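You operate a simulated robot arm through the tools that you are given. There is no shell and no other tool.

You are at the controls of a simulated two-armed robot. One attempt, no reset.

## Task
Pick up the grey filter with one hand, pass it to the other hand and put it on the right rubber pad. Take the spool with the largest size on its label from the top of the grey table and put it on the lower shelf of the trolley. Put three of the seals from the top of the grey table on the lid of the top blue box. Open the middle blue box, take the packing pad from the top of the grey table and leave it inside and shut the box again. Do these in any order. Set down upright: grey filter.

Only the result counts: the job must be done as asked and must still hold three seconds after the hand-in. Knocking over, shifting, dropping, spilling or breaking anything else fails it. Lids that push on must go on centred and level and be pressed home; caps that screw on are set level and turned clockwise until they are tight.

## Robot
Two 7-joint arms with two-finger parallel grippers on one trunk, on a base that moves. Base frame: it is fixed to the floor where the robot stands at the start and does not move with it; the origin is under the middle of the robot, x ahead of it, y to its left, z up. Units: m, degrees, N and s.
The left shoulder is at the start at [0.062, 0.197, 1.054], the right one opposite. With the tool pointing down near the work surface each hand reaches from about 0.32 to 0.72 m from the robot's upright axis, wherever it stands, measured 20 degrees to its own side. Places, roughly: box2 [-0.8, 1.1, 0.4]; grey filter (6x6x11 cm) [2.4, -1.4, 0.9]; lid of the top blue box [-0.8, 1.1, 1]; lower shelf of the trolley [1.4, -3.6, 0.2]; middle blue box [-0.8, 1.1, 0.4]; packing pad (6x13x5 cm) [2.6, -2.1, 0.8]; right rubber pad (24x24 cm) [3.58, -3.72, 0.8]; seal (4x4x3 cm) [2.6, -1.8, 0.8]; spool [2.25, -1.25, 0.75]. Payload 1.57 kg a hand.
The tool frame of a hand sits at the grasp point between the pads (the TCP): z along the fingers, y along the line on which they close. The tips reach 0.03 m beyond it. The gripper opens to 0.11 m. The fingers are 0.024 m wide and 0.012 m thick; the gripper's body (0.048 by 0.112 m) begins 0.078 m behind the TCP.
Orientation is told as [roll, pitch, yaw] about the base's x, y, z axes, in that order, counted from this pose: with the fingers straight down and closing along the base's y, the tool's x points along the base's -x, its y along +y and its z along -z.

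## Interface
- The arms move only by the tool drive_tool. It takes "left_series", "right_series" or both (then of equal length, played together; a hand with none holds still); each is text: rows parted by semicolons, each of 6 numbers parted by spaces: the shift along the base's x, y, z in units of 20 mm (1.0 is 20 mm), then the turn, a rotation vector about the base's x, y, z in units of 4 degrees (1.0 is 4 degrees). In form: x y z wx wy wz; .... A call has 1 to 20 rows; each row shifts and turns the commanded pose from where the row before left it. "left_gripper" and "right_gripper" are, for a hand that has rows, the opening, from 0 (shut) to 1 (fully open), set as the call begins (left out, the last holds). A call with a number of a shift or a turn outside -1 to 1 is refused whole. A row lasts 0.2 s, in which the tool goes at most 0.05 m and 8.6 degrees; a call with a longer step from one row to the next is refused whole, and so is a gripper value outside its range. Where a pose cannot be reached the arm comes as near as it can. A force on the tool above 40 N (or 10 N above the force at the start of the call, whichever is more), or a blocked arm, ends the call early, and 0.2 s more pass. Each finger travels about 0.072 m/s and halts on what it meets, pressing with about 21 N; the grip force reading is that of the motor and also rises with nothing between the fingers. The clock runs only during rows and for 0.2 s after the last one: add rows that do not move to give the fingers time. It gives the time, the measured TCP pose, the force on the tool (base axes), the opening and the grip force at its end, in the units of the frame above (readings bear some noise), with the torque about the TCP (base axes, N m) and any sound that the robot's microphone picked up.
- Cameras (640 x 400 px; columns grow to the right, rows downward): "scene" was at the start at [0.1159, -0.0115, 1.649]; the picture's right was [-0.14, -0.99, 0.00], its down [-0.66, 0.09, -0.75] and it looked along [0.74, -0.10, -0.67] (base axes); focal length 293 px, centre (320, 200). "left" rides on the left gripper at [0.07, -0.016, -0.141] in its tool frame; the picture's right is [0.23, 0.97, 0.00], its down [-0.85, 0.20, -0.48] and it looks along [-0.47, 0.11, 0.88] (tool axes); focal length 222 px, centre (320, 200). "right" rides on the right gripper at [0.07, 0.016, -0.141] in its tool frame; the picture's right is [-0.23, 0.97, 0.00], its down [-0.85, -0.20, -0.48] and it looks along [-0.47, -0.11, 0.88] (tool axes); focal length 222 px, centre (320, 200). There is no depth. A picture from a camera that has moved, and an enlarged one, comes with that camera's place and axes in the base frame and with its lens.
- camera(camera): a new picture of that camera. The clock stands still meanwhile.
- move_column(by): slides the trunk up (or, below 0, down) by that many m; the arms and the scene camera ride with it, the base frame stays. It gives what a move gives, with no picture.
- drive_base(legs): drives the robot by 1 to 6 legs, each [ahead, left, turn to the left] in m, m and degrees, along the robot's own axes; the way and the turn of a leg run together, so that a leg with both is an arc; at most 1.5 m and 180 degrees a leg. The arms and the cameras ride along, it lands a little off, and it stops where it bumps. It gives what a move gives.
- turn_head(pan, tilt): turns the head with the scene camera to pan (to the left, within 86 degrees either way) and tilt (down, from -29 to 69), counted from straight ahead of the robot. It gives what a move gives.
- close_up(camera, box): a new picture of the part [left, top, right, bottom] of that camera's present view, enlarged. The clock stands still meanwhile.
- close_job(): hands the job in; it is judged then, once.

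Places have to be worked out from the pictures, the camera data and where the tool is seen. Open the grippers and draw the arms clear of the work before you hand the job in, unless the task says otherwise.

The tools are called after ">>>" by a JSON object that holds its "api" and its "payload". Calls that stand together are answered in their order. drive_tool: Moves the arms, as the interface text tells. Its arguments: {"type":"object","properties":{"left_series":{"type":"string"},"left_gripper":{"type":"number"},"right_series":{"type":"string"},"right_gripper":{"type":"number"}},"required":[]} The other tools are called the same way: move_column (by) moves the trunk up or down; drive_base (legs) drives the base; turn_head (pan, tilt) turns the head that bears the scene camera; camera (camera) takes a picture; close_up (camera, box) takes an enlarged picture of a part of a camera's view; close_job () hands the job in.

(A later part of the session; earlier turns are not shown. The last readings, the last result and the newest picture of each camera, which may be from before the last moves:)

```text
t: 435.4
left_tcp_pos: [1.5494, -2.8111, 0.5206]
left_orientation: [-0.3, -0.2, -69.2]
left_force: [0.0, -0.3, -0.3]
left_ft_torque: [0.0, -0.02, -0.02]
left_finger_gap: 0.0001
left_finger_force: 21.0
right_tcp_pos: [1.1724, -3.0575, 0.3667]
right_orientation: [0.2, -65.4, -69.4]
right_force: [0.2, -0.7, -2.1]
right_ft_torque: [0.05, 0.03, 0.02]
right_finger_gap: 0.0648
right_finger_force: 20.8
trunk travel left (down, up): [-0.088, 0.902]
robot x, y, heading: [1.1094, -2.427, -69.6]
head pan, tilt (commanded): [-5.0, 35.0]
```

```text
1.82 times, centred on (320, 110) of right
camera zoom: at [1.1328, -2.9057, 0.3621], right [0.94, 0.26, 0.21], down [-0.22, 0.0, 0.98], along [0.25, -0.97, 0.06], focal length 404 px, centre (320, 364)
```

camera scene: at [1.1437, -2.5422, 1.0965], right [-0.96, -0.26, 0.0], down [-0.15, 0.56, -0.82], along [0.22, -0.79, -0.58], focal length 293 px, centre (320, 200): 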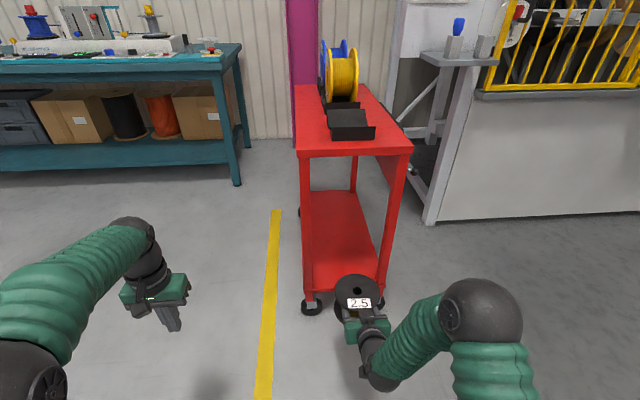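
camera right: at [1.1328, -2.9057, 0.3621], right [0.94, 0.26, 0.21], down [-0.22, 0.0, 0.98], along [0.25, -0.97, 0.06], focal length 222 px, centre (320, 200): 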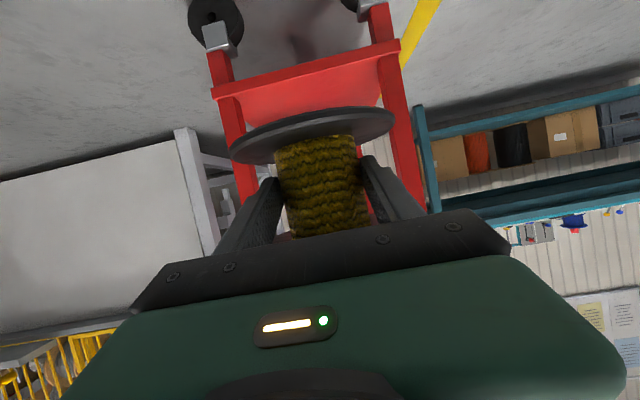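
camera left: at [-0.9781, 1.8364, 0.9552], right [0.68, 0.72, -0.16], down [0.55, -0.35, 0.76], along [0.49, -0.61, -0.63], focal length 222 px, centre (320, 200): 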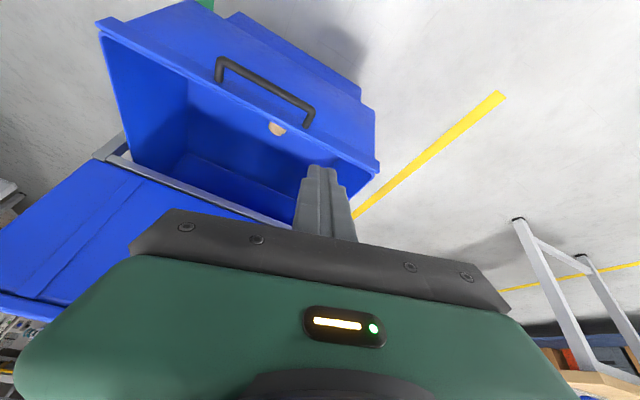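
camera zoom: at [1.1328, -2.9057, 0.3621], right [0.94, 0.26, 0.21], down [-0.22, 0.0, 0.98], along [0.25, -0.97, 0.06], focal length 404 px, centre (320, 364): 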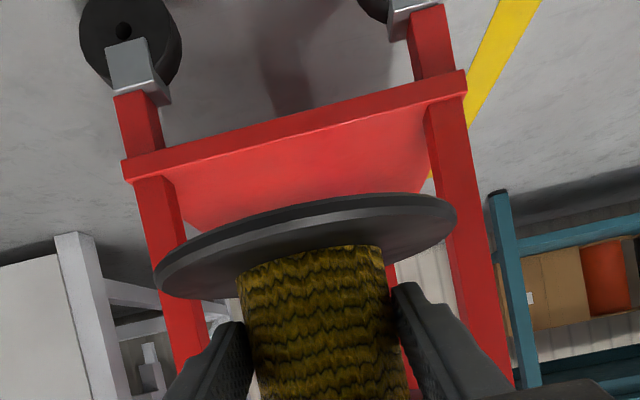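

The lower shelf is flat with an open front ~26 cm wide between legs (centre v≈0.05), and my spool is centred on it. I'll lower the trunk 8 cm more and drive in 20 cm first.

>>> {"api": "move_column", "payload": {"by": -0.08}}

>>> {"api": "drive_base", "payload": {"legs": [[0.2, 0, 0]]}}

>>> {"api": "camera", "payload": {"camera": "scene"}}

>>> {"api": "camera", "payload": {"camera": "right"}}

```text
t: 436.5
left_tcp_pos: [1.549, -2.8108, 0.4396]
left_orientation: [-0.4, -0.2, -69.3]
left_force: [0.0, -0.5, 0.5]
left_ft_torque: [0.01, -0.02, 0.02]
left_finger_gap: 0.0
left_finger_force: 20.6
right_tcp_pos: [1.1733, -3.0571, 0.2884]
right_orientation: [0.2, -65.4, -69.3]
right_force: [0.7, 0.4, -1.5]
right_ft_torque: [0.06, 0.03, 0.0]
right_finger_gap: 0.065
right_finger_force: 21.4
trunk travel left (down, up): [-0.008, 0.982]
robot x, y, heading: [1.1112, -2.4282, -69.7]
head pan, tilt (commanded): [-5.0, 35.0]
```

```text
t: 438.1
left_tcp_pos: [1.6183, -3.0021, 0.4406]
left_orientation: [-0.3, -0.1, -69.2]
left_force: [0.2, 0.2, -0.4]
left_ft_torque: [0.02, -0.04, -0.02]
left_finger_gap: 0.0
left_finger_force: 21.5
right_tcp_pos: [1.2437, -3.2486, 0.2879]
right_orientation: [0.2, -65.2, -69.4]
right_force: [0.2, 0.1, -2.5]
right_ft_torque: [0.07, -0.01, 0.0]
right_finger_gap: 0.0648
right_finger_force: 21.0
trunk travel left (down, up): [-0.008, 0.982]
robot x, y, heading: [1.1788, -2.6178, -69.8]
head pan, tilt (commanded): [-5.0, 35.0]
```

```text
taken
camera scene: at [1.2144, -2.733, 1.0165], right [-0.96, -0.26, 0.0], down [-0.15, 0.56, -0.82], along [0.22, -0.79, -0.58], focal length 293 px, centre (320, 200)
```

scene: 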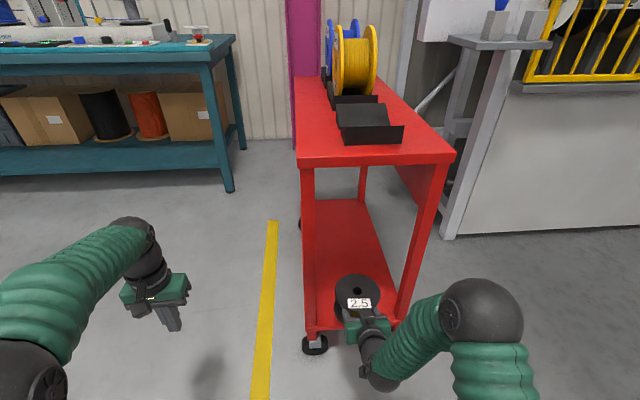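

```text
taken
camera right: at [1.2031, -3.0965, 0.2821], right [0.94, 0.26, 0.21], down [-0.22, 0.0, 0.98], along [0.25, -0.97, 0.06], focal length 222 px, centre (320, 200)
```

right: 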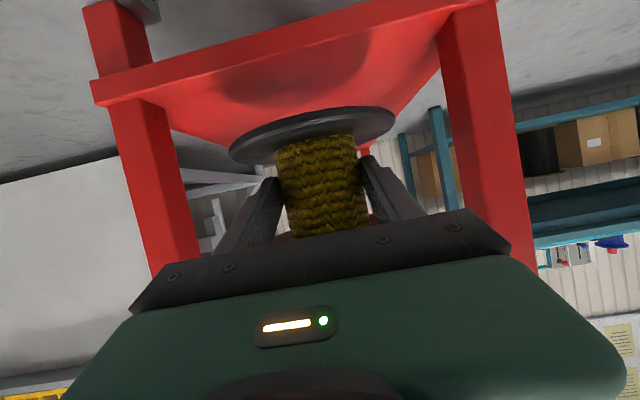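

The spool is entering over the lower shelf, well centred between the legs. I'll drive in another 12 cm.

>>> {"api": "drive_base", "payload": {"legs": [[0.12, 0, 0]]}}

>>> {"api": "camera", "payload": {"camera": "scene"}}

>>> {"api": "camera", "payload": {"camera": "right"}}

```text
t: 439.4
left_tcp_pos: [1.6602, -3.1159, 0.4416]
left_orientation: [-0.5, -0.3, -69.3]
left_force: [0.2, 0.0, -0.5]
left_ft_torque: [0.02, -0.03, 0.02]
left_finger_gap: 0.0001
left_finger_force: 20.9
right_tcp_pos: [1.2841, -3.3623, 0.2877]
right_orientation: [0.2, -65.3, -69.5]
right_force: [-0.7, 1.1, -2.2]
right_ft_torque: [0.09, 0.03, -0.03]
right_finger_gap: 0.0651
right_finger_force: 20.8
trunk travel left (down, up): [-0.008, 0.982]
robot x, y, heading: [1.227, -2.7334, -69.5]
head pan, tilt (commanded): [-5.0, 35.0]
```

```text
taken
camera scene: at [1.2566, -2.8474, 1.0165], right [-0.96, -0.26, 0.0], down [-0.15, 0.56, -0.82], along [0.22, -0.79, -0.58], focal length 293 px, centre (320, 200)
```

scene: 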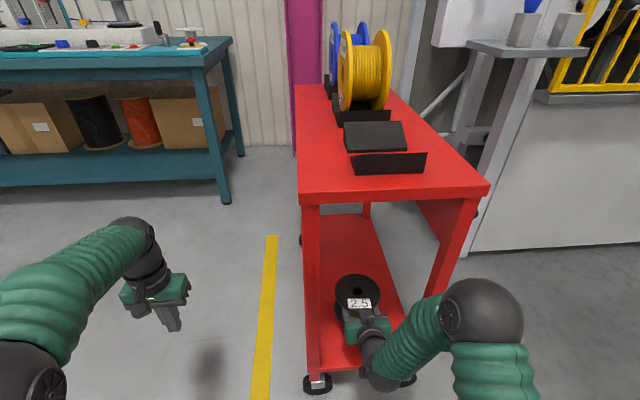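

```text
taken
camera right: at [1.2449, -3.2104, 0.2828], right [0.94, 0.26, 0.21], down [-0.22, 0.0, 0.98], along [0.25, -0.97, 0.06], focal length 222 px, centre (320, 200)
```

right: 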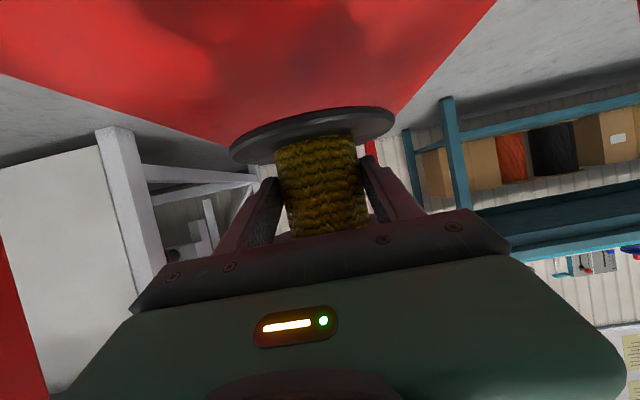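

The spool is ~10 cm inside the shelf's front edge. I'll lower it with the arm in steps until it touches down.

>>> {"api": "drive_tool", "payload": {"right_series": "0 0 -0.5 0 0 0; 0 0 -0.5 0 0 0; 0 0 0 0 0 0"}}

>>> {"api": "drive_tool", "payload": {"right_series": "0 0 -0.4 0 0 0; 0 0 0 0 0 0"}}

>>> {"api": "camera", "payload": {"camera": "right"}}

```text
t: 440.2
left_tcp_pos: [1.6604, -3.1149, 0.4411]
left_orientation: [-0.4, -0.5, -69.4]
left_force: [-0.3, -0.3, -0.3]
left_ft_torque: [0.0, 0.03, 0.01]
left_finger_gap: 0.0002
left_finger_force: 20.6
right_tcp_pos: [1.2829, -3.3621, 0.2691]
right_orientation: [0.2, -65.5, -69.4]
right_force: [0.3, -0.4, -2.7]
right_ft_torque: [0.06, 0.09, 0.03]
right_finger_gap: 0.0649
right_finger_force: 21.6
trunk travel left (down, up): [-0.008, 0.982]
robot x, y, heading: [1.2218, -2.7331, -69.5]
head pan, tilt (commanded): [-5.0, 35.0]
```

```text
t: 440.8
left_tcp_pos: [1.6607, -3.1155, 0.4422]
left_orientation: [-0.4, -0.4, -69.4]
left_force: [0.9, 0.5, 0.3]
left_ft_torque: [-0.01, 0.0, 0.0]
left_finger_gap: 0.0
left_finger_force: 20.9
right_tcp_pos: [1.2844, -3.3608, 0.2604]
right_orientation: [0.2, -65.4, -69.3]
right_force: [0.3, -0.1, -3.1]
right_ft_torque: [0.05, 0.03, 0.02]
right_finger_gap: 0.0651
right_finger_force: 20.7
trunk travel left (down, up): [-0.008, 0.982]
robot x, y, heading: [1.2249, -2.7321, -69.7]
head pan, tilt (commanded): [-5.0, 35.0]
```

```text
taken
camera right: at [1.2439, -3.2092, 0.2553], right [0.94, 0.26, 0.21], down [-0.22, 0.0, 0.98], along [0.25, -0.97, 0.06], focal length 222 px, centre (320, 200)
```

right: 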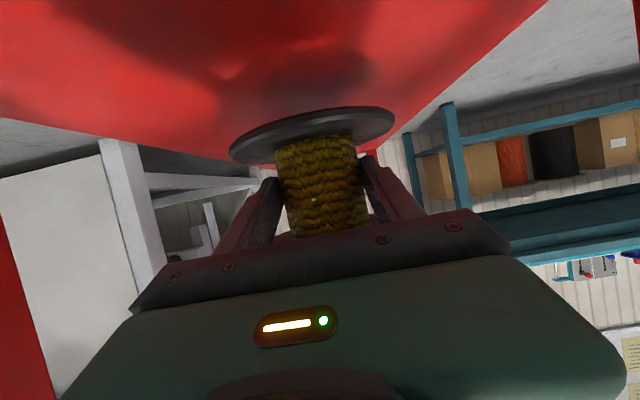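

The shelf is still a few cm below; continuing down.

>>> {"api": "drive_tool", "payload": {"right_series": "0 0 -0.5 0 0 0; 0 0 -0.5 0 0 0; 0 0 0 0 0 0"}}

>>> {"api": "drive_tool", "payload": {"right_series": "0 0 -0.4 0 0 0; 0 0 0 0 0 0"}}

>>> {"api": "camera", "payload": {"camera": "right"}}

>>> {"api": "camera", "payload": {"camera": "scene"}}

```text
t: 441.6
left_tcp_pos: [1.6607, -3.1152, 0.4419]
left_orientation: [-0.5, -0.4, -69.4]
left_force: [0.1, 0.6, 0.4]
left_ft_torque: [0.03, 0.02, 0.01]
left_finger_gap: 0.0
left_finger_force: 20.6
right_tcp_pos: [1.2843, -3.3618, 0.2423]
right_orientation: [0.2, -65.5, -69.4]
right_force: [0.3, 0.3, -3.3]
right_ft_torque: [0.03, 0.03, -0.02]
right_finger_gap: 0.0651
right_finger_force: 21.1
trunk travel left (down, up): [-0.008, 0.982]
robot x, y, heading: [1.2244, -2.729, -69.7]
head pan, tilt (commanded): [-5.0, 35.0]
```

```text
t: 442.2
left_tcp_pos: [1.6598, -3.1154, 0.4405]
left_orientation: [-0.3, -0.4, -69.5]
left_force: [-1.1, 0.5, -0.5]
left_ft_torque: [-0.03, -0.01, 0.0]
left_finger_gap: 0.0002
left_finger_force: 21.2
right_tcp_pos: [1.2867, -3.3613, 0.233]
right_orientation: [0.2, -65.5, -69.5]
right_force: [0.1, 0.5, -2.1]
right_ft_torque: [0.07, 0.02, 0.04]
right_finger_gap: 0.065
right_finger_force: 20.9
trunk travel left (down, up): [-0.008, 0.982]
robot x, y, heading: [1.2233, -2.7305, -69.9]
head pan, tilt (commanded): [-5.0, 35.0]
```

```text
taken
camera right: at [1.2448, -3.2096, 0.2279], right [0.94, 0.26, 0.21], down [-0.22, 0.0, 0.98], along [0.25, -0.97, 0.06], focal length 222 px, centre (320, 200)
```

right: 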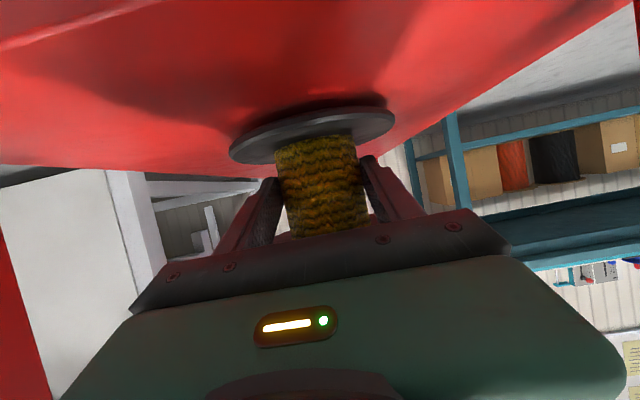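

```text
taken
camera scene: at [1.2567, -2.8475, 1.0165], right [-0.96, -0.26, 0.0], down [-0.15, 0.56, -0.82], along [0.22, -0.79, -0.58], focal length 293 px, centre (320, 200)
```

scene: 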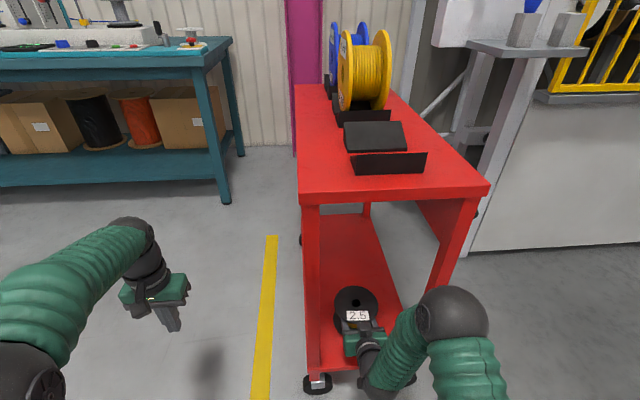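

The shelf surface computes to z≈0.16, so ~2.5 cm to go. I'll lower in small steps now.

>>> {"api": "drive_tool", "payload": {"right_series": "0 0 -0.4 0 0 0; 0 0 -0.3 0 0 0; 0 0 0 0 0 0"}}

>>> {"api": "drive_tool", "payload": {"right_series": "0 0 -0.2 0 0 0; 0 0 0 0 0 0"}}

>>> {"api": "camera", "payload": {"camera": "right"}}

```text
t: 443.0
left_tcp_pos: [1.6603, -3.1135, 0.4428]
left_orientation: [-0.4, -0.5, -69.4]
left_force: [-0.3, 0.7, -0.5]
left_ft_torque: [0.01, 0.02, -0.01]
left_finger_gap: 0.0
left_finger_force: 20.9
right_tcp_pos: [1.2854, -3.3638, 0.2247]
right_orientation: [-0.1, -66.0, -69.2]
right_force: [-0.1, 2.6, 16.2]
right_ft_torque: [-0.42, 0.26, 0.06]
right_finger_gap: 0.0651
right_finger_force: 21.0
trunk travel left (down, up): [-0.008, 0.982]
robot x, y, heading: [1.2238, -2.733, -69.7]
head pan, tilt (commanded): [-5.0, 35.0]
```

```text
t: 443.6
left_tcp_pos: [1.6598, -3.1142, 0.4435]
left_orientation: [-0.5, -0.5, -69.4]
left_force: [-0.3, 0.0, 0.2]
left_ft_torque: [-0.04, 0.01, 0.0]
left_finger_gap: 0.0
left_finger_force: 21.2
right_tcp_pos: [1.2845, -3.3636, 0.2192]
right_orientation: [0.0, -65.8, -69.4]
right_force: [1.7, -4.1, 20.6]
right_ft_torque: [-0.72, 0.22, 0.01]
right_finger_gap: 0.0656
right_finger_force: 20.8
trunk travel left (down, up): [-0.008, 0.982]
robot x, y, heading: [1.2241, -2.7367, -69.8]
head pan, tilt (commanded): [-5.0, 35.0]
```

```text
taken
camera right: at [1.245, -3.2111, 0.2119], right [0.94, 0.26, 0.21], down [-0.22, 0.01, 0.98], along [0.25, -0.97, 0.07], focal length 222 px, centre (320, 200)
```

right: 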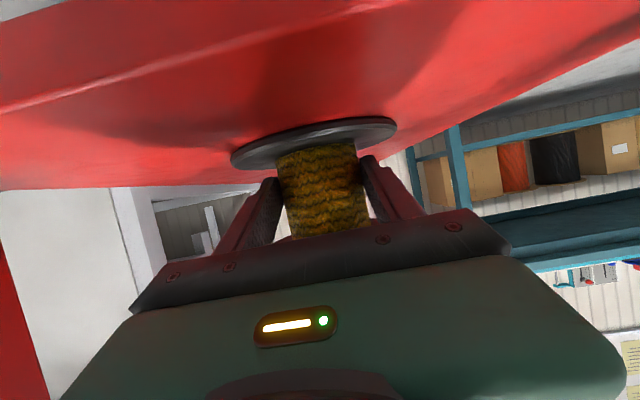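

The spool has touched down (≈20 N). I'll ease up 3 mm, open the gripper fully, and check that it stands.

>>> {"api": "drive_tool", "payload": {"right_series": "0 0 0.15 0 0 0; 0 0 0 0 0 0"}}

>>> {"api": "drive_tool", "payload": {"right_series": "0 0 0 0 0 0; 0 0 0 0 0 0; 0 0 0 0 0 0; 0 0 0 0 0 0; 0 0 0.1 0 0 0; 0 0 0 0 0 0", "right_gripper": 1}}

>>> {"api": "close_up", "payload": {"camera": "right", "box": [160, 60, 480, 260]}}

>>> {"api": "close_up", "payload": {"camera": "scene", "box": [270, 230, 510, 400]}}

```text
t: 444.2
left_tcp_pos: [1.6591, -3.1144, 0.4412]
left_orientation: [-0.4, -0.3, -69.5]
left_force: [0.1, -0.2, 0.3]
left_ft_torque: [0.0, 0.0, 0.04]
left_finger_gap: 0.0001
left_finger_force: 21.0
right_tcp_pos: [1.2841, -3.3623, 0.2167]
right_orientation: [0.0, -65.4, -69.4]
right_force: [-0.4, -2.0, 4.1]
right_ft_torque: [-0.43, 0.35, 0.09]
right_finger_gap: 0.0653
right_finger_force: 21.2
trunk travel left (down, up): [-0.008, 0.982]
robot x, y, heading: [1.2232, -2.73, -69.9]
head pan, tilt (commanded): [-5.0, 35.0]
```

```text
t: 445.6
left_tcp_pos: [1.6607, -3.1164, 0.442]
left_orientation: [-0.4, -0.4, -69.5]
left_force: [0.7, 0.9, 1.4]
left_ft_torque: [0.02, 0.01, 0.01]
left_finger_gap: 0.0
left_finger_force: 21.2
right_tcp_pos: [1.2849, -3.3627, 0.2206]
right_orientation: [0.2, -65.5, -69.5]
right_force: [0.3, -0.7, -0.1]
right_ft_torque: [0.01, -0.02, -0.01]
right_finger_gap: 0.11
right_finger_force: 0.1
trunk travel left (down, up): [-0.008, 0.982]
robot x, y, heading: [1.2256, -2.7313, -69.9]
head pan, tilt (commanded): [-5.0, 35.0]
```

```text
2.00 times, centred on (320, 160) of right
camera zoom: at [1.2454, -3.2099, 0.2149], right [0.94, 0.26, 0.21], down [-0.22, 0.0, 0.98], along [0.25, -0.97, 0.06], focal length 444 px, centre (320, 280)
```

zoom: 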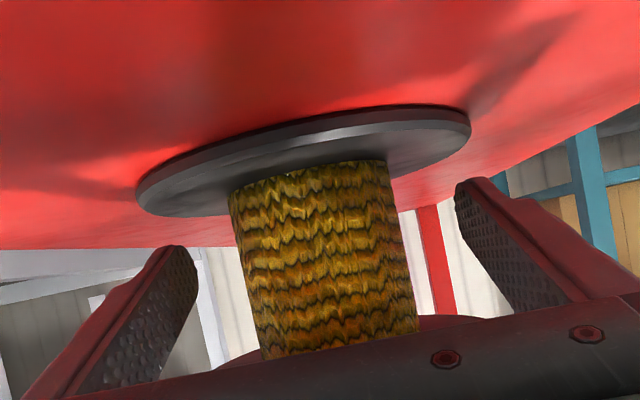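

```text
2.35 times, centred on (390, 315) of scene
camera zoom: at [1.2567, -2.8471, 1.0166], right [-0.96, -0.26, 0.0], down [-0.15, 0.56, -0.82], along [0.22, -0.79, -0.58], focal length 688 px, centre (155, -71)
```

zoom: 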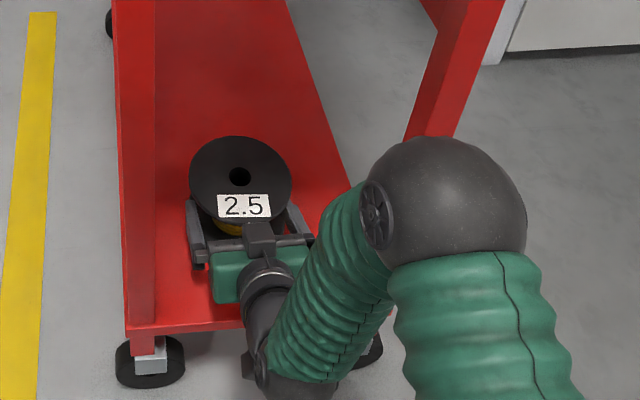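

The spool stands upright on the lower shelf and the jaws are open. I'll withdraw the hand straight back horizontally.

>>> {"api": "drive_tool", "payload": {"right_series": "-0.13 0.34 0 0 0 0; -0.26 0.69 0 0 0 0; -0.26 0.69 0 0 0 0; -0.26 0.69 0 0 0 0; -0.26 0.69 0 0 0 0; -0.26 0.69 0 0 0 0; -0.26 0.69 0 0 0 0; 0 0 0 0 0 0"}}

>>> {"api": "close_up", "payload": {"camera": "scene", "box": [270, 230, 510, 400]}}

>>> {"api": "camera", "payload": {"camera": "right"}}

```text
t: 447.4
left_tcp_pos: [1.661, -3.1152, 0.4416]
left_orientation: [-0.4, -0.5, -69.5]
left_force: [0.6, -0.2, 0.5]
left_ft_torque: [0.0, 0.0, 0.0]
left_finger_gap: 0.0
left_finger_force: 20.8
right_tcp_pos: [1.2509, -3.2716, 0.2211]
right_orientation: [0.2, -65.5, -69.3]
right_force: [-1.2, -0.9, 0.3]
right_ft_torque: [0.01, 0.03, 0.01]
right_finger_gap: 0.1101
right_finger_force: 0.0
trunk travel left (down, up): [-0.008, 0.982]
robot x, y, heading: [1.2208, -2.7319, -69.8]
head pan, tilt (commanded): [-5.0, 35.0]
```

```text
2.35 times, centred on (390, 315) of scene
camera zoom: at [1.2566, -2.8469, 1.0166], right [-0.96, -0.26, 0.0], down [-0.15, 0.56, -0.82], along [0.22, -0.79, -0.58], focal length 688 px, centre (155, -71)
```

zoom: 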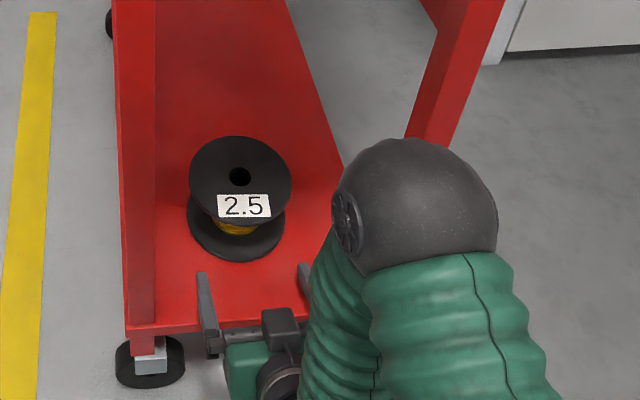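

```text
taken
camera right: at [1.2112, -3.1209, 0.2151], right [0.94, 0.26, 0.21], down [-0.22, 0.0, 0.98], along [0.25, -0.97, 0.06], focal length 222 px, centre (320, 200)
```

right: 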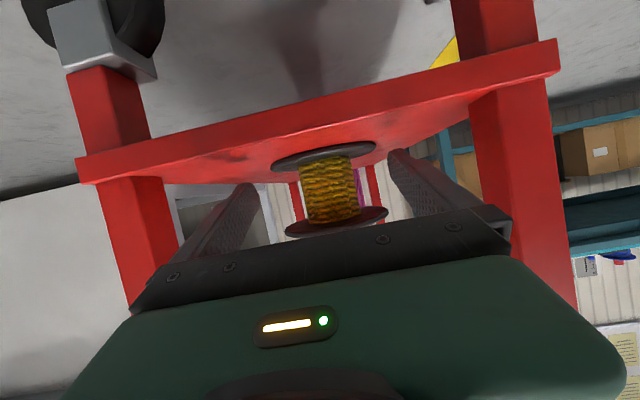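

The spool is safely on the lower shelf. I'll back the base away 45 cm, raise the trunk and bring the right hand back to vertical.

>>> {"api": "drive_base", "payload": {"legs": [[-0.45, 0, 0]]}}

>>> {"api": "move_column", "payload": {"by": 0.4}}

>>> {"api": "move_column", "payload": {"by": 0.4}}

>>> {"api": "drive_tool", "payload": {"right_series": "0 0 0.2 0.966 0.33 0; 0 0 0.2 0.966 0.33 0; 0 0 0.2 0.966 0.33 0; 0 0 0.2 0.966 0.33 0; 0 0 0.2 0.966 0.33 0; 0 0 0 0.966 0.33 0; 0 0 0 0.966 0.33 0; 0 0 0 0.966 0.33 0; 0 0 0 0.966 0.33 0; 0 0 0 0.966 0.33 0; 0 0 0 0.966 0.33 0; 0 0 0 0.966 0.33 0; 0 0 0 0.966 0.33 0; 0 0 0 0.966 0.33 0; 0 0 0 0.966 0.33 0; 0 0 0 0.966 0.33 0; 0 0 0 0 0 0"}}

>>> {"api": "camera", "payload": {"camera": "scene"}}

```text
t: 450.1
left_tcp_pos: [1.5096, -2.6995, 0.4416]
left_orientation: [-0.4, -0.3, -68.8]
left_force: [-0.5, 0.8, 0.1]
left_ft_torque: [0.01, 0.0, -0.01]
left_finger_gap: 0.0003
left_finger_force: 20.7
right_tcp_pos: [1.1031, -2.8605, 0.2213]
right_orientation: [0.3, -65.5, -68.8]
right_force: [0.3, 0.4, 0.0]
right_ft_torque: [-0.02, -0.05, -0.03]
right_finger_gap: 0.1105
right_finger_force: 0.0
trunk travel left (down, up): [-0.008, 0.982]
robot x, y, heading: [1.0691, -2.3186, -69.3]
head pan, tilt (commanded): [-5.0, 35.0]
```

```text
t: 453.9
left_tcp_pos: [1.5097, -2.6981, 0.8427]
left_orientation: [-0.5, -0.5, -68.8]
left_force: [-0.7, 1.2, -0.4]
left_ft_torque: [0.0, 0.01, 0.01]
left_finger_gap: 0.0
left_finger_force: 21.2
right_tcp_pos: [1.1018, -2.861, 0.6211]
right_orientation: [0.1, -65.6, -68.8]
right_force: [-0.5, -0.4, 0.6]
right_ft_torque: [-0.01, -0.02, -0.02]
right_finger_gap: 0.11
right_finger_force: 0.0
trunk travel left (down, up): [-0.408, 0.582]
robot x, y, heading: [1.0662, -2.3219, -69.0]
head pan, tilt (commanded): [-5.0, 35.0]
```

```text
t: 457.7
left_tcp_pos: [1.5102, -2.6985, 1.2435]
left_orientation: [-0.5, -0.5, -68.8]
left_force: [0.2, 0.6, -0.2]
left_ft_torque: [0.03, 0.0, -0.03]
left_finger_gap: 0.0
left_finger_force: 21.2
right_tcp_pos: [1.1022, -2.8615, 1.0219]
right_orientation: [0.2, -65.6, -68.8]
right_force: [0.6, 0.3, 1.1]
right_ft_torque: [-0.01, 0.01, 0.0]
right_finger_gap: 0.1102
right_finger_force: 0.0
trunk travel left (down, up): [-0.808, 0.182]
robot x, y, heading: [1.0631, -2.3193, -69.2]
head pan, tilt (commanded): [-5.0, 35.0]
```

```text
t: 461.3
left_tcp_pos: [1.5095, -2.6973, 1.2426]
left_orientation: [-0.5, -0.5, -68.7]
left_force: [-0.6, 0.5, 0.4]
left_ft_torque: [-0.01, 0.02, 0.01]
left_finger_gap: 0.0
left_finger_force: 21.4
right_tcp_pos: [1.1023, -2.8602, 1.0413]
right_orientation: [2.3, -0.3, -70.2]
right_force: [0.3, -0.5, 0.5]
right_ft_torque: [-0.01, 0.01, -0.01]
right_finger_gap: 0.11
right_finger_force: 0.0
trunk travel left (down, up): [-0.808, 0.182]
robot x, y, heading: [1.0676, -2.3198, -69.1]
head pan, tilt (commanded): [-5.0, 35.0]
```

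```text
taken
camera scene: at [1.1041, -2.4362, 1.8166], right [-0.96, -0.27, 0.0], down [-0.16, 0.55, -0.82], along [0.22, -0.79, -0.58], focal length 293 px, centre (320, 200)
```

scene: 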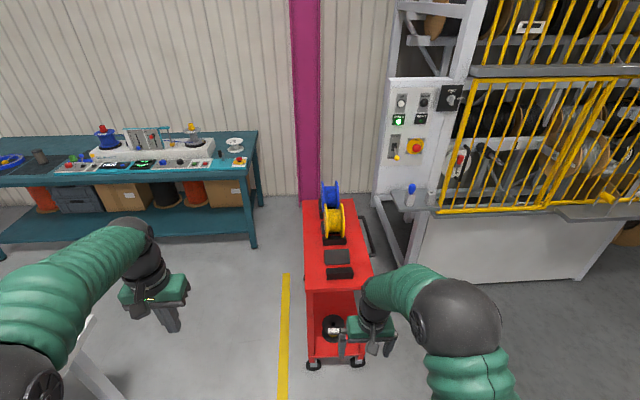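

The spool rests on the lower shelf and the filter still stands on its pad. Now the last two seals: red and blue ones near this side's table edge. I'll raise up, move left away from the drum stand, and turn to face the grey table.

>>> {"api": "move_column", "payload": {"by": 0.15}}

>>> {"api": "drive_base", "payload": {"legs": [[0, 0.28, 0], [0, 0, 88]]}}

>>> {"api": "turn_head", "payload": {"pan": 0, "tilt": 45}}

>>> {"api": "camera", "payload": {"camera": "scene"}}

```text
t: 463.1
left_tcp_pos: [1.5098, -2.6978, 1.3921]
left_orientation: [-0.6, -0.3, -68.8]
left_force: [0.4, -0.2, -0.6]
left_ft_torque: [0.01, 0.05, -0.01]
left_finger_gap: 0.0005
left_finger_force: 20.7
right_tcp_pos: [1.1014, -2.8616, 1.1912]
right_orientation: [2.3, -0.4, -70.2]
right_force: [-0.4, 1.0, -0.4]
right_ft_torque: [0.01, -0.01, 0.0]
right_finger_gap: 0.1099
right_finger_force: 0.0
trunk travel left (down, up): [-0.958, 0.032]
robot x, y, heading: [1.0663, -2.3185, -69.2]
head pan, tilt (commanded): [-5.0, 35.0]
```

```text
t: 468.9
left_tcp_pos: [1.7169, -1.7817, 1.393]
left_orientation: [-0.5, -0.4, 20.9]
left_force: [0.7, 0.0, -0.8]
left_ft_torque: [0.0, 0.01, 0.02]
left_finger_gap: 0.0003
left_finger_force: 21.3
right_tcp_pos: [1.8758, -2.1888, 1.1918]
right_orientation: [2.4, -0.3, 19.5]
right_force: [-0.2, 0.2, -0.4]
right_ft_torque: [0.02, 0.01, -0.02]
right_finger_gap: 0.1098
right_finger_force: 0.1
trunk travel left (down, up): [-0.958, 0.032]
robot x, y, heading: [1.3304, -2.2177, 20.8]
head pan, tilt (commanded): [-5.0, 35.0]
```

```text
t: 469.6
left_tcp_pos: [1.7148, -1.776, 1.3926]
left_orientation: [-0.6, -0.4, 20.8]
left_force: [0.3, 0.3, 0.5]
left_ft_torque: [-0.02, -0.01, -0.05]
left_finger_gap: 0.0
left_finger_force: 20.7
right_tcp_pos: [1.8746, -2.1872, 1.1921]
right_orientation: [2.2, -0.4, 19.5]
right_force: [-0.1, 0.4, 0.3]
right_ft_torque: [-0.01, -0.01, 0.01]
right_finger_gap: 0.1099
right_finger_force: 0.0
trunk travel left (down, up): [-0.958, 0.032]
robot x, y, heading: [1.3341, -2.2194, 20.5]
head pan, tilt (commanded): [0.0, 45.0]
```

```text
taken
camera scene: at [1.442, -2.1751, 1.9518], right [0.35, -0.94, 0.0], down [-0.66, -0.25, -0.71], along [0.66, 0.25, -0.71], focal length 293 px, centre (320, 200)
```

scene: 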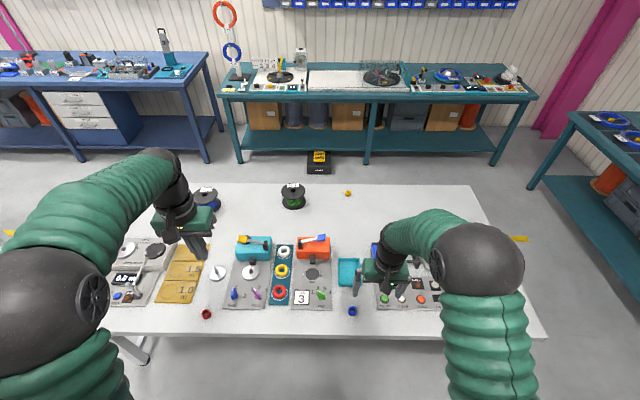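

I see the red ring at left and the blue one near the middle on this edge. Zooming to confirm they are the same kind of seals.

>>> {"api": "close_up", "payload": {"camera": "scene", "box": [180, 260, 400, 350]}}

>>> {"api": "close_up", "payload": {"camera": "right", "box": [160, 40, 560, 260]}}

>>> {"api": "camera", "payload": {"camera": "left"}}

```text
2.91 times, centred on (290, 305) of scene
camera zoom: at [1.442, -2.1751, 1.9518], right [0.35, -0.94, 0.0], down [-0.66, -0.25, -0.71], along [0.66, 0.25, -0.71], focal length 851 px, centre (407, -106)
```

zoom: 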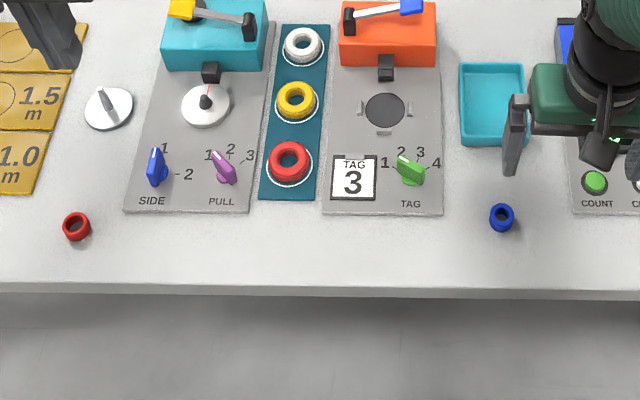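

```text
1.60 times, centred on (360, 150) of right
camera zoom: at [1.8047, -2.2008, 1.3331], right [-0.11, 0.99, 0.04], down [0.88, 0.08, 0.48], along [0.47, 0.09, -0.88], focal length 355 px, centre (256, 280)
```

zoom: 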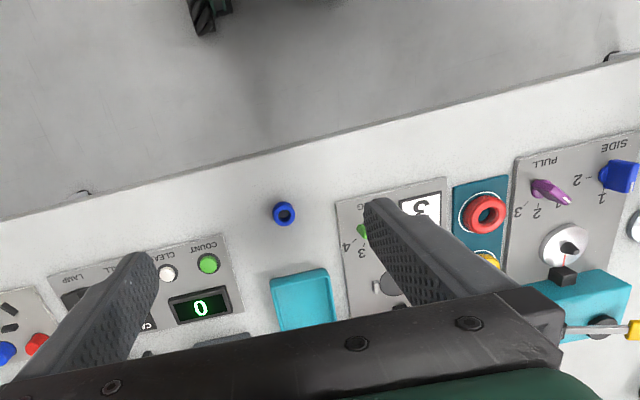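

```text
taken
camera left: at [1.6527, -1.8165, 1.5348], right [-0.56, 0.83, -0.01], down [0.72, 0.49, 0.48], along [0.41, 0.26, -0.87], focal length 222 px, centre (320, 200)
```

left: 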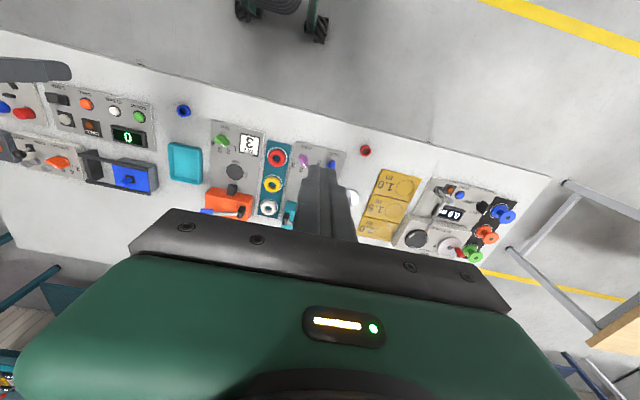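

Both are rings like the black one: red at (1.749,-1.584), blue at (1.962,-2.119). I'll shift the base left 15 cm and forward 6 cm so each hand has one seal in comfortable reach.

>>> {"api": "drive_base", "payload": {"legs": [[0.06, 0.15, -0.5]]}}

>>> {"api": "move_column", "payload": {"by": -0.15}}

>>> {"api": "camera", "payload": {"camera": "scene"}}

>>> {"api": "camera", "payload": {"camera": "left"}}

>>> {"api": "camera", "payload": {"camera": "right"}}

```text
t: 471.0
left_tcp_pos: [1.7337, -1.6572, 1.4006]
left_orientation: [0.8, -0.6, 20.1]
left_force: [0.8, -1.8, 0.7]
left_ft_torque: [0.16, 0.07, 0.05]
left_finger_gap: 0.0
left_finger_force: 20.6
right_tcp_pos: [1.8888, -2.0624, 1.1896]
right_orientation: [3.6, -0.5, 18.7]
right_force: [0.6, -1.7, -0.1]
right_ft_torque: [0.17, 0.04, 0.0]
right_finger_gap: 0.1102
right_finger_force: 0.1
trunk travel left (down, up): [-0.958, 0.032]
robot x, y, heading: [1.3388, -2.061, 20.2]
head pan, tilt (commanded): [0.0, 45.0]
```

```text
t: 472.8
left_tcp_pos: [1.7289, -1.6422, 1.2475]
left_orientation: [0.1, -0.5, 19.9]
left_force: [0.7, 0.5, -0.5]
left_ft_torque: [0.05, -0.01, -0.01]
left_finger_gap: 0.0
left_finger_force: 21.3
right_tcp_pos: [1.8854, -2.0509, 1.041]
right_orientation: [2.8, -0.4, 18.7]
right_force: [0.4, -0.6, 0.2]
right_ft_torque: [0.03, 0.05, 0.02]
right_finger_gap: 0.1098
right_finger_force: 0.1
trunk travel left (down, up): [-0.808, 0.182]
robot x, y, heading: [1.341, -2.0629, 19.8]
head pan, tilt (commanded): [0.0, 45.0]
```

```text
taken
camera scene: at [1.4574, -2.0433, 1.8017], right [0.34, -0.94, -0.01], down [-0.67, -0.23, -0.71], along [0.66, 0.25, -0.71], focal length 293 px, centre (320, 200)
```

scene: 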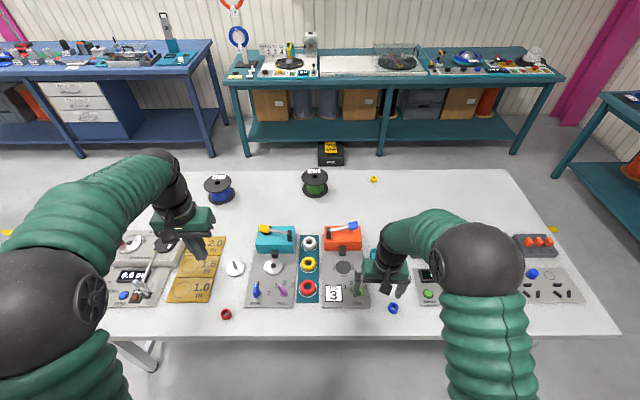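

```text
taken
camera left: at [1.6681, -1.6813, 1.3886], right [-0.55, 0.84, 0.0], down [0.73, 0.48, 0.49], along [0.41, 0.27, -0.87], focal length 222 px, centre (320, 200)
```

left: 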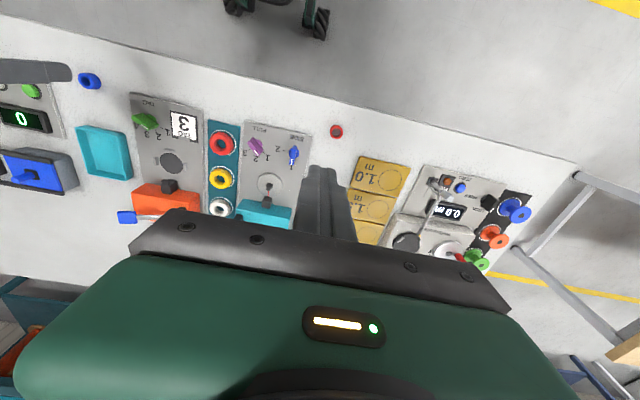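

```text
taken
camera right: at [1.8155, -2.0653, 1.1819], right [-0.1, 0.99, 0.05], down [0.88, 0.06, 0.47], along [0.47, 0.09, -0.88], focal length 222 px, centre (320, 200)
```

right: 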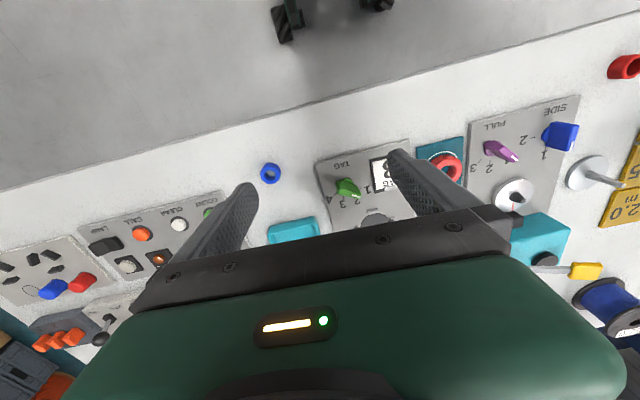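

Positions agree: red (1.748,-1.582), blue (1.963,-2.119). I'll bring both hands above their seals, opening the jaws to ~82 mm, and lower the trunk 10 cm.

>>> {"api": "drive_tool", "payload": {"left_series": "0.24 0.75 -1 0 0 0; 0.24 0.75 -1 0 0 0; 0.24 0.75 -1 0 0 0; 0.24 0.75 -1 0 0 0; 0 0 0 0 0 0", "right_series": "0.97 -0.85 0 -0.69 -0.13 0; 0.97 -0.85 0 0 0 0; 0.97 -0.85 0 0 0 0; 0.97 -0.85 0 0 0 0; 0 0 0 0 0 0", "left_gripper": 0.75, "right_gripper": 0.75}}

>>> {"api": "move_column", "payload": {"by": -0.1}}

>>> {"api": "camera", "payload": {"camera": "left"}}

>>> {"api": "camera", "payload": {"camera": "right"}}

```text
t: 473.9
left_tcp_pos: [1.7411, -1.5622, 1.16]
left_orientation: [-0.8, -0.6, 20.3]
left_force: [-0.1, 0.2, 0.4]
left_ft_torque: [-0.01, -0.03, 0.0]
left_finger_gap: 0.0824
left_finger_force: 0.1
right_tcp_pos: [1.9561, -2.1014, 1.043]
right_orientation: [-0.8, -0.1, 18.8]
right_force: [0.2, 0.3, -0.6]
right_ft_torque: [-0.07, 0.01, -0.01]
right_finger_gap: 0.0825
right_finger_force: 0.0
trunk travel left (down, up): [-0.808, 0.182]
robot x, y, heading: [1.3406, -2.0633, 20.2]
head pan, tilt (commanded): [0.0, 45.0]
```

```text
t: 475.3
left_tcp_pos: [1.744, -1.5717, 1.0619]
left_orientation: [-0.3, -0.6, 20.1]
left_force: [0.1, 0.1, -0.5]
left_ft_torque: [0.01, 0.0, 0.01]
left_finger_gap: 0.0825
left_finger_force: 0.2
right_tcp_pos: [1.9588, -2.1095, 0.9435]
right_orientation: [-0.4, 0.0, 18.8]
right_force: [-0.2, -0.4, -0.4]
right_ft_torque: [0.02, 0.0, -0.02]
right_finger_gap: 0.0826
right_finger_force: 0.0
trunk travel left (down, up): [-0.708, 0.282]
robot x, y, heading: [1.3408, -2.0616, 19.9]
head pan, tilt (commanded): [0.0, 45.0]
```

```text
taken
camera left: at [1.6823, -1.6091, 1.2044], right [-0.55, 0.84, -0.01], down [0.73, 0.48, 0.49], along [0.41, 0.26, -0.87], focal length 222 px, centre (320, 200)
```

left: 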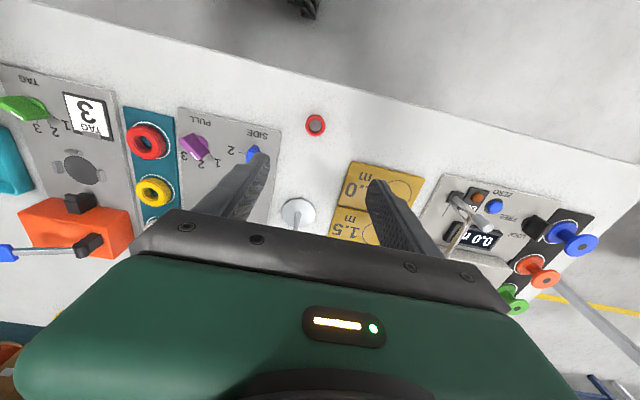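

```text
taken
camera right: at [1.8879, -2.1164, 1.0831], right [-0.1, 1.0, -0.01], down [0.87, 0.09, 0.48], along [0.48, 0.04, -0.88], focal length 222 px, centre (320, 200)
```

right: 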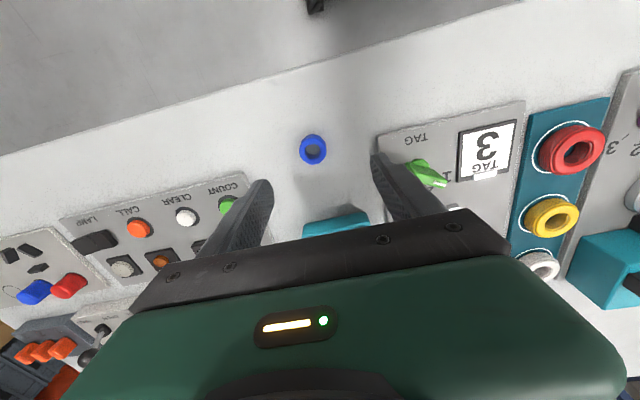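

Both are nearly centred; the red one sits close to a board so I'll narrow the left jaws to 55 mm. Lowering both to just above grasp height with small lateral corrections.

>>> {"api": "drive_tool", "payload": {"left_series": "0 -0.035 -0.97 0 0 0; 0 -0.035 -0.97 0 0 0; 0 -0.035 -0.97 0 0 0; 0 -0.035 -0.97 0 0 0; 0 -0.035 -0.97 0 0 0; 0 -0.035 -0.97 0 0 0; 0 -0.035 -0.97 0 0 0; 0 -0.035 -0.97 0 0 0; 0 -0.035 -0.97 0 0 0; 0 -0.035 -0.97 0 0 0; 0 0 -0.9 0 0 0; 0 0 0 0 0 0", "right_series": "0.025 -0.039 -0.44 0 0 0; 0.025 -0.039 -0.44 0 0 0; 0.025 -0.039 -0.44 0 0 0; 0.025 -0.039 -0.44 0 0 0; 0.025 -0.039 -0.44 0 0 0; 0.025 -0.039 -0.44 0 0 0; 0.025 -0.039 -0.44 0 0 0; 0.025 -0.039 -0.44 0 0 0; 0.025 -0.039 -0.44 0 0 0; 0.025 -0.039 -0.44 0 0 0; 0.025 -0.039 -0.44 0 0 0; 0 0 0 0 0 0", "left_gripper": 0.5, "right_gripper": 0.6}}

>>> {"api": "camera", "payload": {"camera": "left"}}

>>> {"api": "camera", "payload": {"camera": "right"}}

```text
t: 477.9
left_tcp_pos: [1.7423, -1.5756, 0.8496]
left_orientation: [-0.6, -0.6, 20.0]
left_force: [-0.6, 0.1, 0.8]
left_ft_torque: [0.01, -0.01, 0.03]
left_finger_gap: 0.0553
left_finger_force: 0.1
right_tcp_pos: [1.9635, -2.1146, 0.8464]
right_orientation: [-0.5, 0.0, 18.8]
right_force: [-1.4, -0.3, 0.0]
right_ft_torque: [-0.02, 0.04, 0.0]
right_finger_gap: 0.0661
right_finger_force: 0.1
trunk travel left (down, up): [-0.708, 0.282]
robot x, y, heading: [1.3408, -2.0646, 19.9]
head pan, tilt (commanded): [0.0, 45.0]
```

```text
taken
camera left: at [1.6806, -1.612, 0.9917], right [-0.55, 0.84, -0.01], down [0.73, 0.48, 0.49], along [0.41, 0.26, -0.87], focal length 222 px, centre (320, 200)
```

left: 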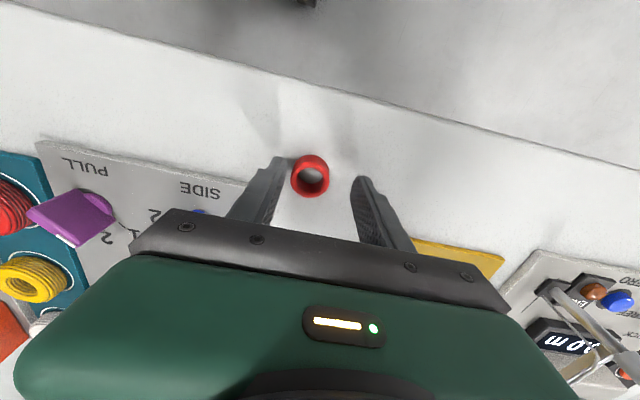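

```text
taken
camera right: at [1.8915, -2.1218, 0.9868], right [-0.1, 1.0, -0.01], down [0.87, 0.09, 0.48], along [0.48, 0.04, -0.88], focal length 222 px, centre (320, 200)
```

right: 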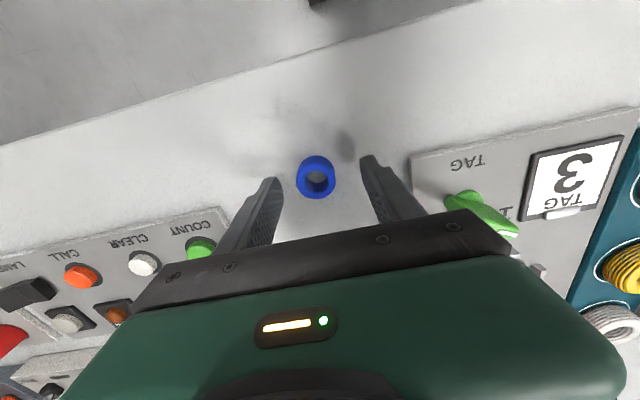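

Both seals sit between the jaws; small lateral tweaks and the final descent to z≈0.833.

>>> {"api": "drive_tool", "payload": {"left_series": "0.1 -0.15 -0.4 0 0 0; 0.08 -0.13 -0.4 0 0 0; 0 0 0 0 0 0", "right_series": "0.01 -0.1 -0.35 0 0 0; 0.01 -0.09 -0.3 0 0 0; 0 0 0 0 0 0"}}

>>> {"api": "drive_tool", "payload": {"left_series": "0 0 0 0 0 0; 0 0 0 0 0 0; 0 0 0 0 0 0; 0 0 0 0 0 0", "right_series": "0 0 0 0 0 0; 0 0 0 0 0 0; 0 0 0 0 0 0; 0 0 0 0 0 0", "left_gripper": 0, "right_gripper": 0}}

>>> {"api": "camera", "payload": {"camera": "left"}}

>>> {"api": "camera", "payload": {"camera": "right"}}

```text
t: 478.7
left_tcp_pos: [1.7474, -1.579, 0.8345]
left_orientation: [-0.6, -0.6, 20.1]
left_force: [0.5, -0.4, 0.2]
left_ft_torque: [-0.03, 0.01, 0.01]
left_finger_gap: 0.0549
left_finger_force: 0.0
right_tcp_pos: [1.9621, -2.1196, 0.833]
right_orientation: [-0.7, -0.1, 18.8]
right_force: [0.2, -0.5, -0.6]
right_ft_torque: [0.02, -0.02, -0.02]
right_finger_gap: 0.066
right_finger_force: 0.0
trunk travel left (down, up): [-0.708, 0.282]
robot x, y, heading: [1.3396, -2.0649, 20.1]
head pan, tilt (commanded): [0.0, 45.0]
```

```text
t: 479.7
left_tcp_pos: [1.7478, -1.5797, 0.8351]
left_orientation: [-0.6, -0.5, 20.1]
left_force: [0.9, -0.2, -0.1]
left_ft_torque: [-0.01, -0.02, -0.03]
left_finger_gap: 0.0316
left_finger_force: 20.5
right_tcp_pos: [1.9628, -2.1188, 0.8338]
right_orientation: [-0.6, -0.1, 18.7]
right_force: [0.4, -1.0, 1.5]
right_ft_torque: [-0.03, 0.02, -0.02]
right_finger_gap: 0.0312
right_finger_force: 21.0
trunk travel left (down, up): [-0.708, 0.282]
robot x, y, heading: [1.3399, -2.0618, 20.0]
head pan, tilt (commanded): [0.0, 45.0]
```

```text
taken
camera left: at [1.6857, -1.617, 0.976], right [-0.55, 0.84, -0.01], down [0.73, 0.48, 0.49], along [0.41, 0.26, -0.87], focal length 222 px, centre (320, 200)
```

left: 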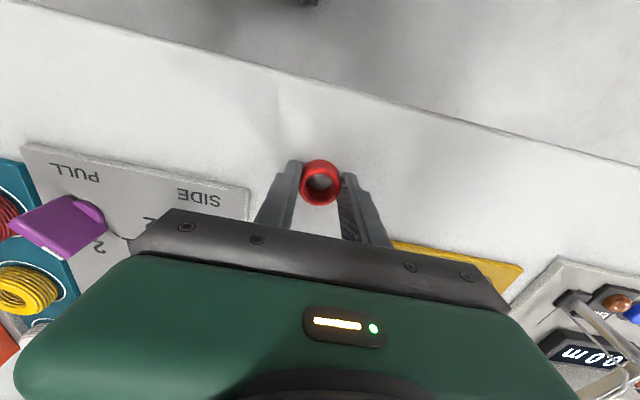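

```text
taken
camera right: at [1.8917, -2.1257, 0.9735], right [-0.1, 1.0, -0.01], down [0.87, 0.09, 0.48], along [0.48, 0.04, -0.88], focal length 222 px, centre (320, 200)
```

right: 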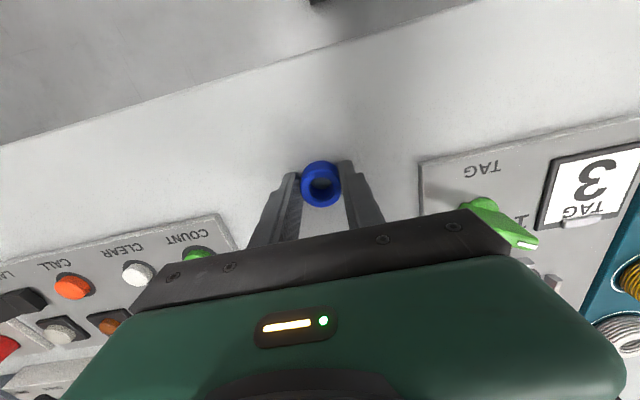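

Both seals are gripped (31 mm each). I'll lift both straight up 20 cm.

>>> {"api": "drive_tool", "payload": {"left_series": "0 0 0.5 0 0 0; 0 0 1 0 0 0; 0 0 1 0 0 0; 0 0 1 0 0 0; 0 0 1 0 0 0; 0 0 1 0 0 0; 0 0 1 0 0 0; 0 0 1 0 0 0; 0 0 1 0 0 0; 0 0 1 0 0 0; 0 0 1 0 0 0; 0 0 0 0 0 0", "right_series": "0 0 0.5 0 0 0; 0 0 1 0 0 0; 0 0 1 0 0 0; 0 0 1 0 0 0; 0 0 1 0 0 0; 0 0 1 0 0 0; 0 0 1 0 0 0; 0 0 1 0 0 0; 0 0 1 0 0 0; 0 0 1 0 0 0; 0 0 1 0 0 0; 0 0 0 0 0 0"}}

>>> {"api": "move_column", "payload": {"by": 0.2}}

>>> {"api": "camera", "payload": {"camera": "left"}}

>>> {"api": "camera", "payload": {"camera": "right"}}

>>> {"api": "camera", "payload": {"camera": "scene"}}

```text
t: 482.3
left_tcp_pos: [1.747, -1.5816, 1.0429]
left_orientation: [-0.6, -0.6, 20.2]
left_force: [0.1, 1.0, 0.0]
left_ft_torque: [0.0, 0.0, -0.03]
left_finger_gap: 0.0312
left_finger_force: 20.9
right_tcp_pos: [1.9634, -2.1187, 1.0414]
right_orientation: [-0.6, 0.0, 18.6]
right_force: [-0.5, 0.7, 0.1]
right_ft_torque: [0.01, 0.01, 0.01]
right_finger_gap: 0.0315
right_finger_force: 20.7
trunk travel left (down, up): [-0.708, 0.282]
robot x, y, heading: [1.3424, -2.0636, 19.9]
head pan, tilt (commanded): [0.0, 45.0]
```

```text
t: 484.4
left_tcp_pos: [1.747, -1.5813, 1.2435]
left_orientation: [-0.6, -0.7, 20.2]
left_force: [0.5, -0.3, -0.5]
left_ft_torque: [0.01, -0.01, -0.01]
left_finger_gap: 0.0314
left_finger_force: 21.5
right_tcp_pos: [1.9629, -2.1181, 1.2416]
right_orientation: [-0.6, -0.1, 18.8]
right_force: [0.0, 0.6, -0.5]
right_ft_torque: [-0.01, -0.02, 0.01]
right_finger_gap: 0.0314
right_finger_force: 21.0
trunk travel left (down, up): [-0.908, 0.082]
robot x, y, heading: [1.3388, -2.0592, 19.7]
head pan, tilt (commanded): [0.0, 45.0]
```

```text
taken
camera left: at [1.6859, -1.6193, 1.386], right [-0.55, 0.84, -0.01], down [0.73, 0.48, 0.49], along [0.41, 0.26, -0.87], focal length 222 px, centre (320, 200)
```

left: 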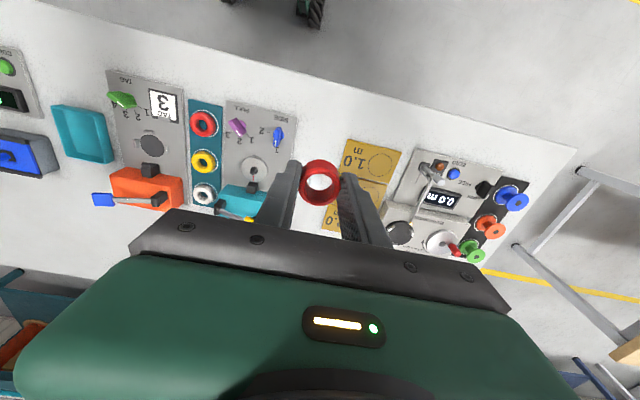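

```text
taken
camera right: at [1.892, -2.1255, 1.3821], right [-0.1, 1.0, -0.01], down [0.87, 0.09, 0.48], along [0.48, 0.04, -0.88], focal length 222 px, centre (320, 200)
```

right: 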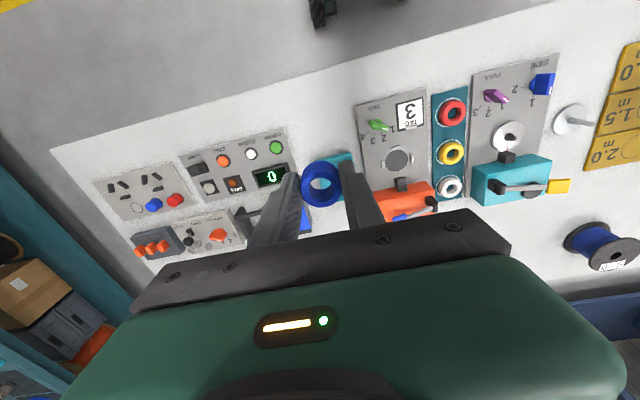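

```text
taken
camera scene: at [1.4502, -2.0219, 1.9017], right [0.34, -0.94, 0.0], down [-0.67, -0.24, -0.7], along [0.66, 0.24, -0.71], focal length 293 px, centre (320, 200)
```

scene: 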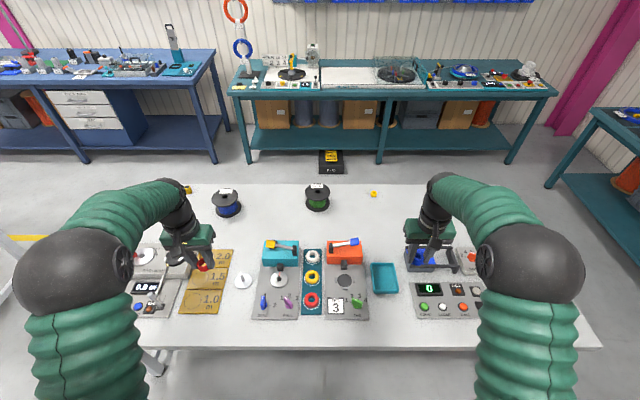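

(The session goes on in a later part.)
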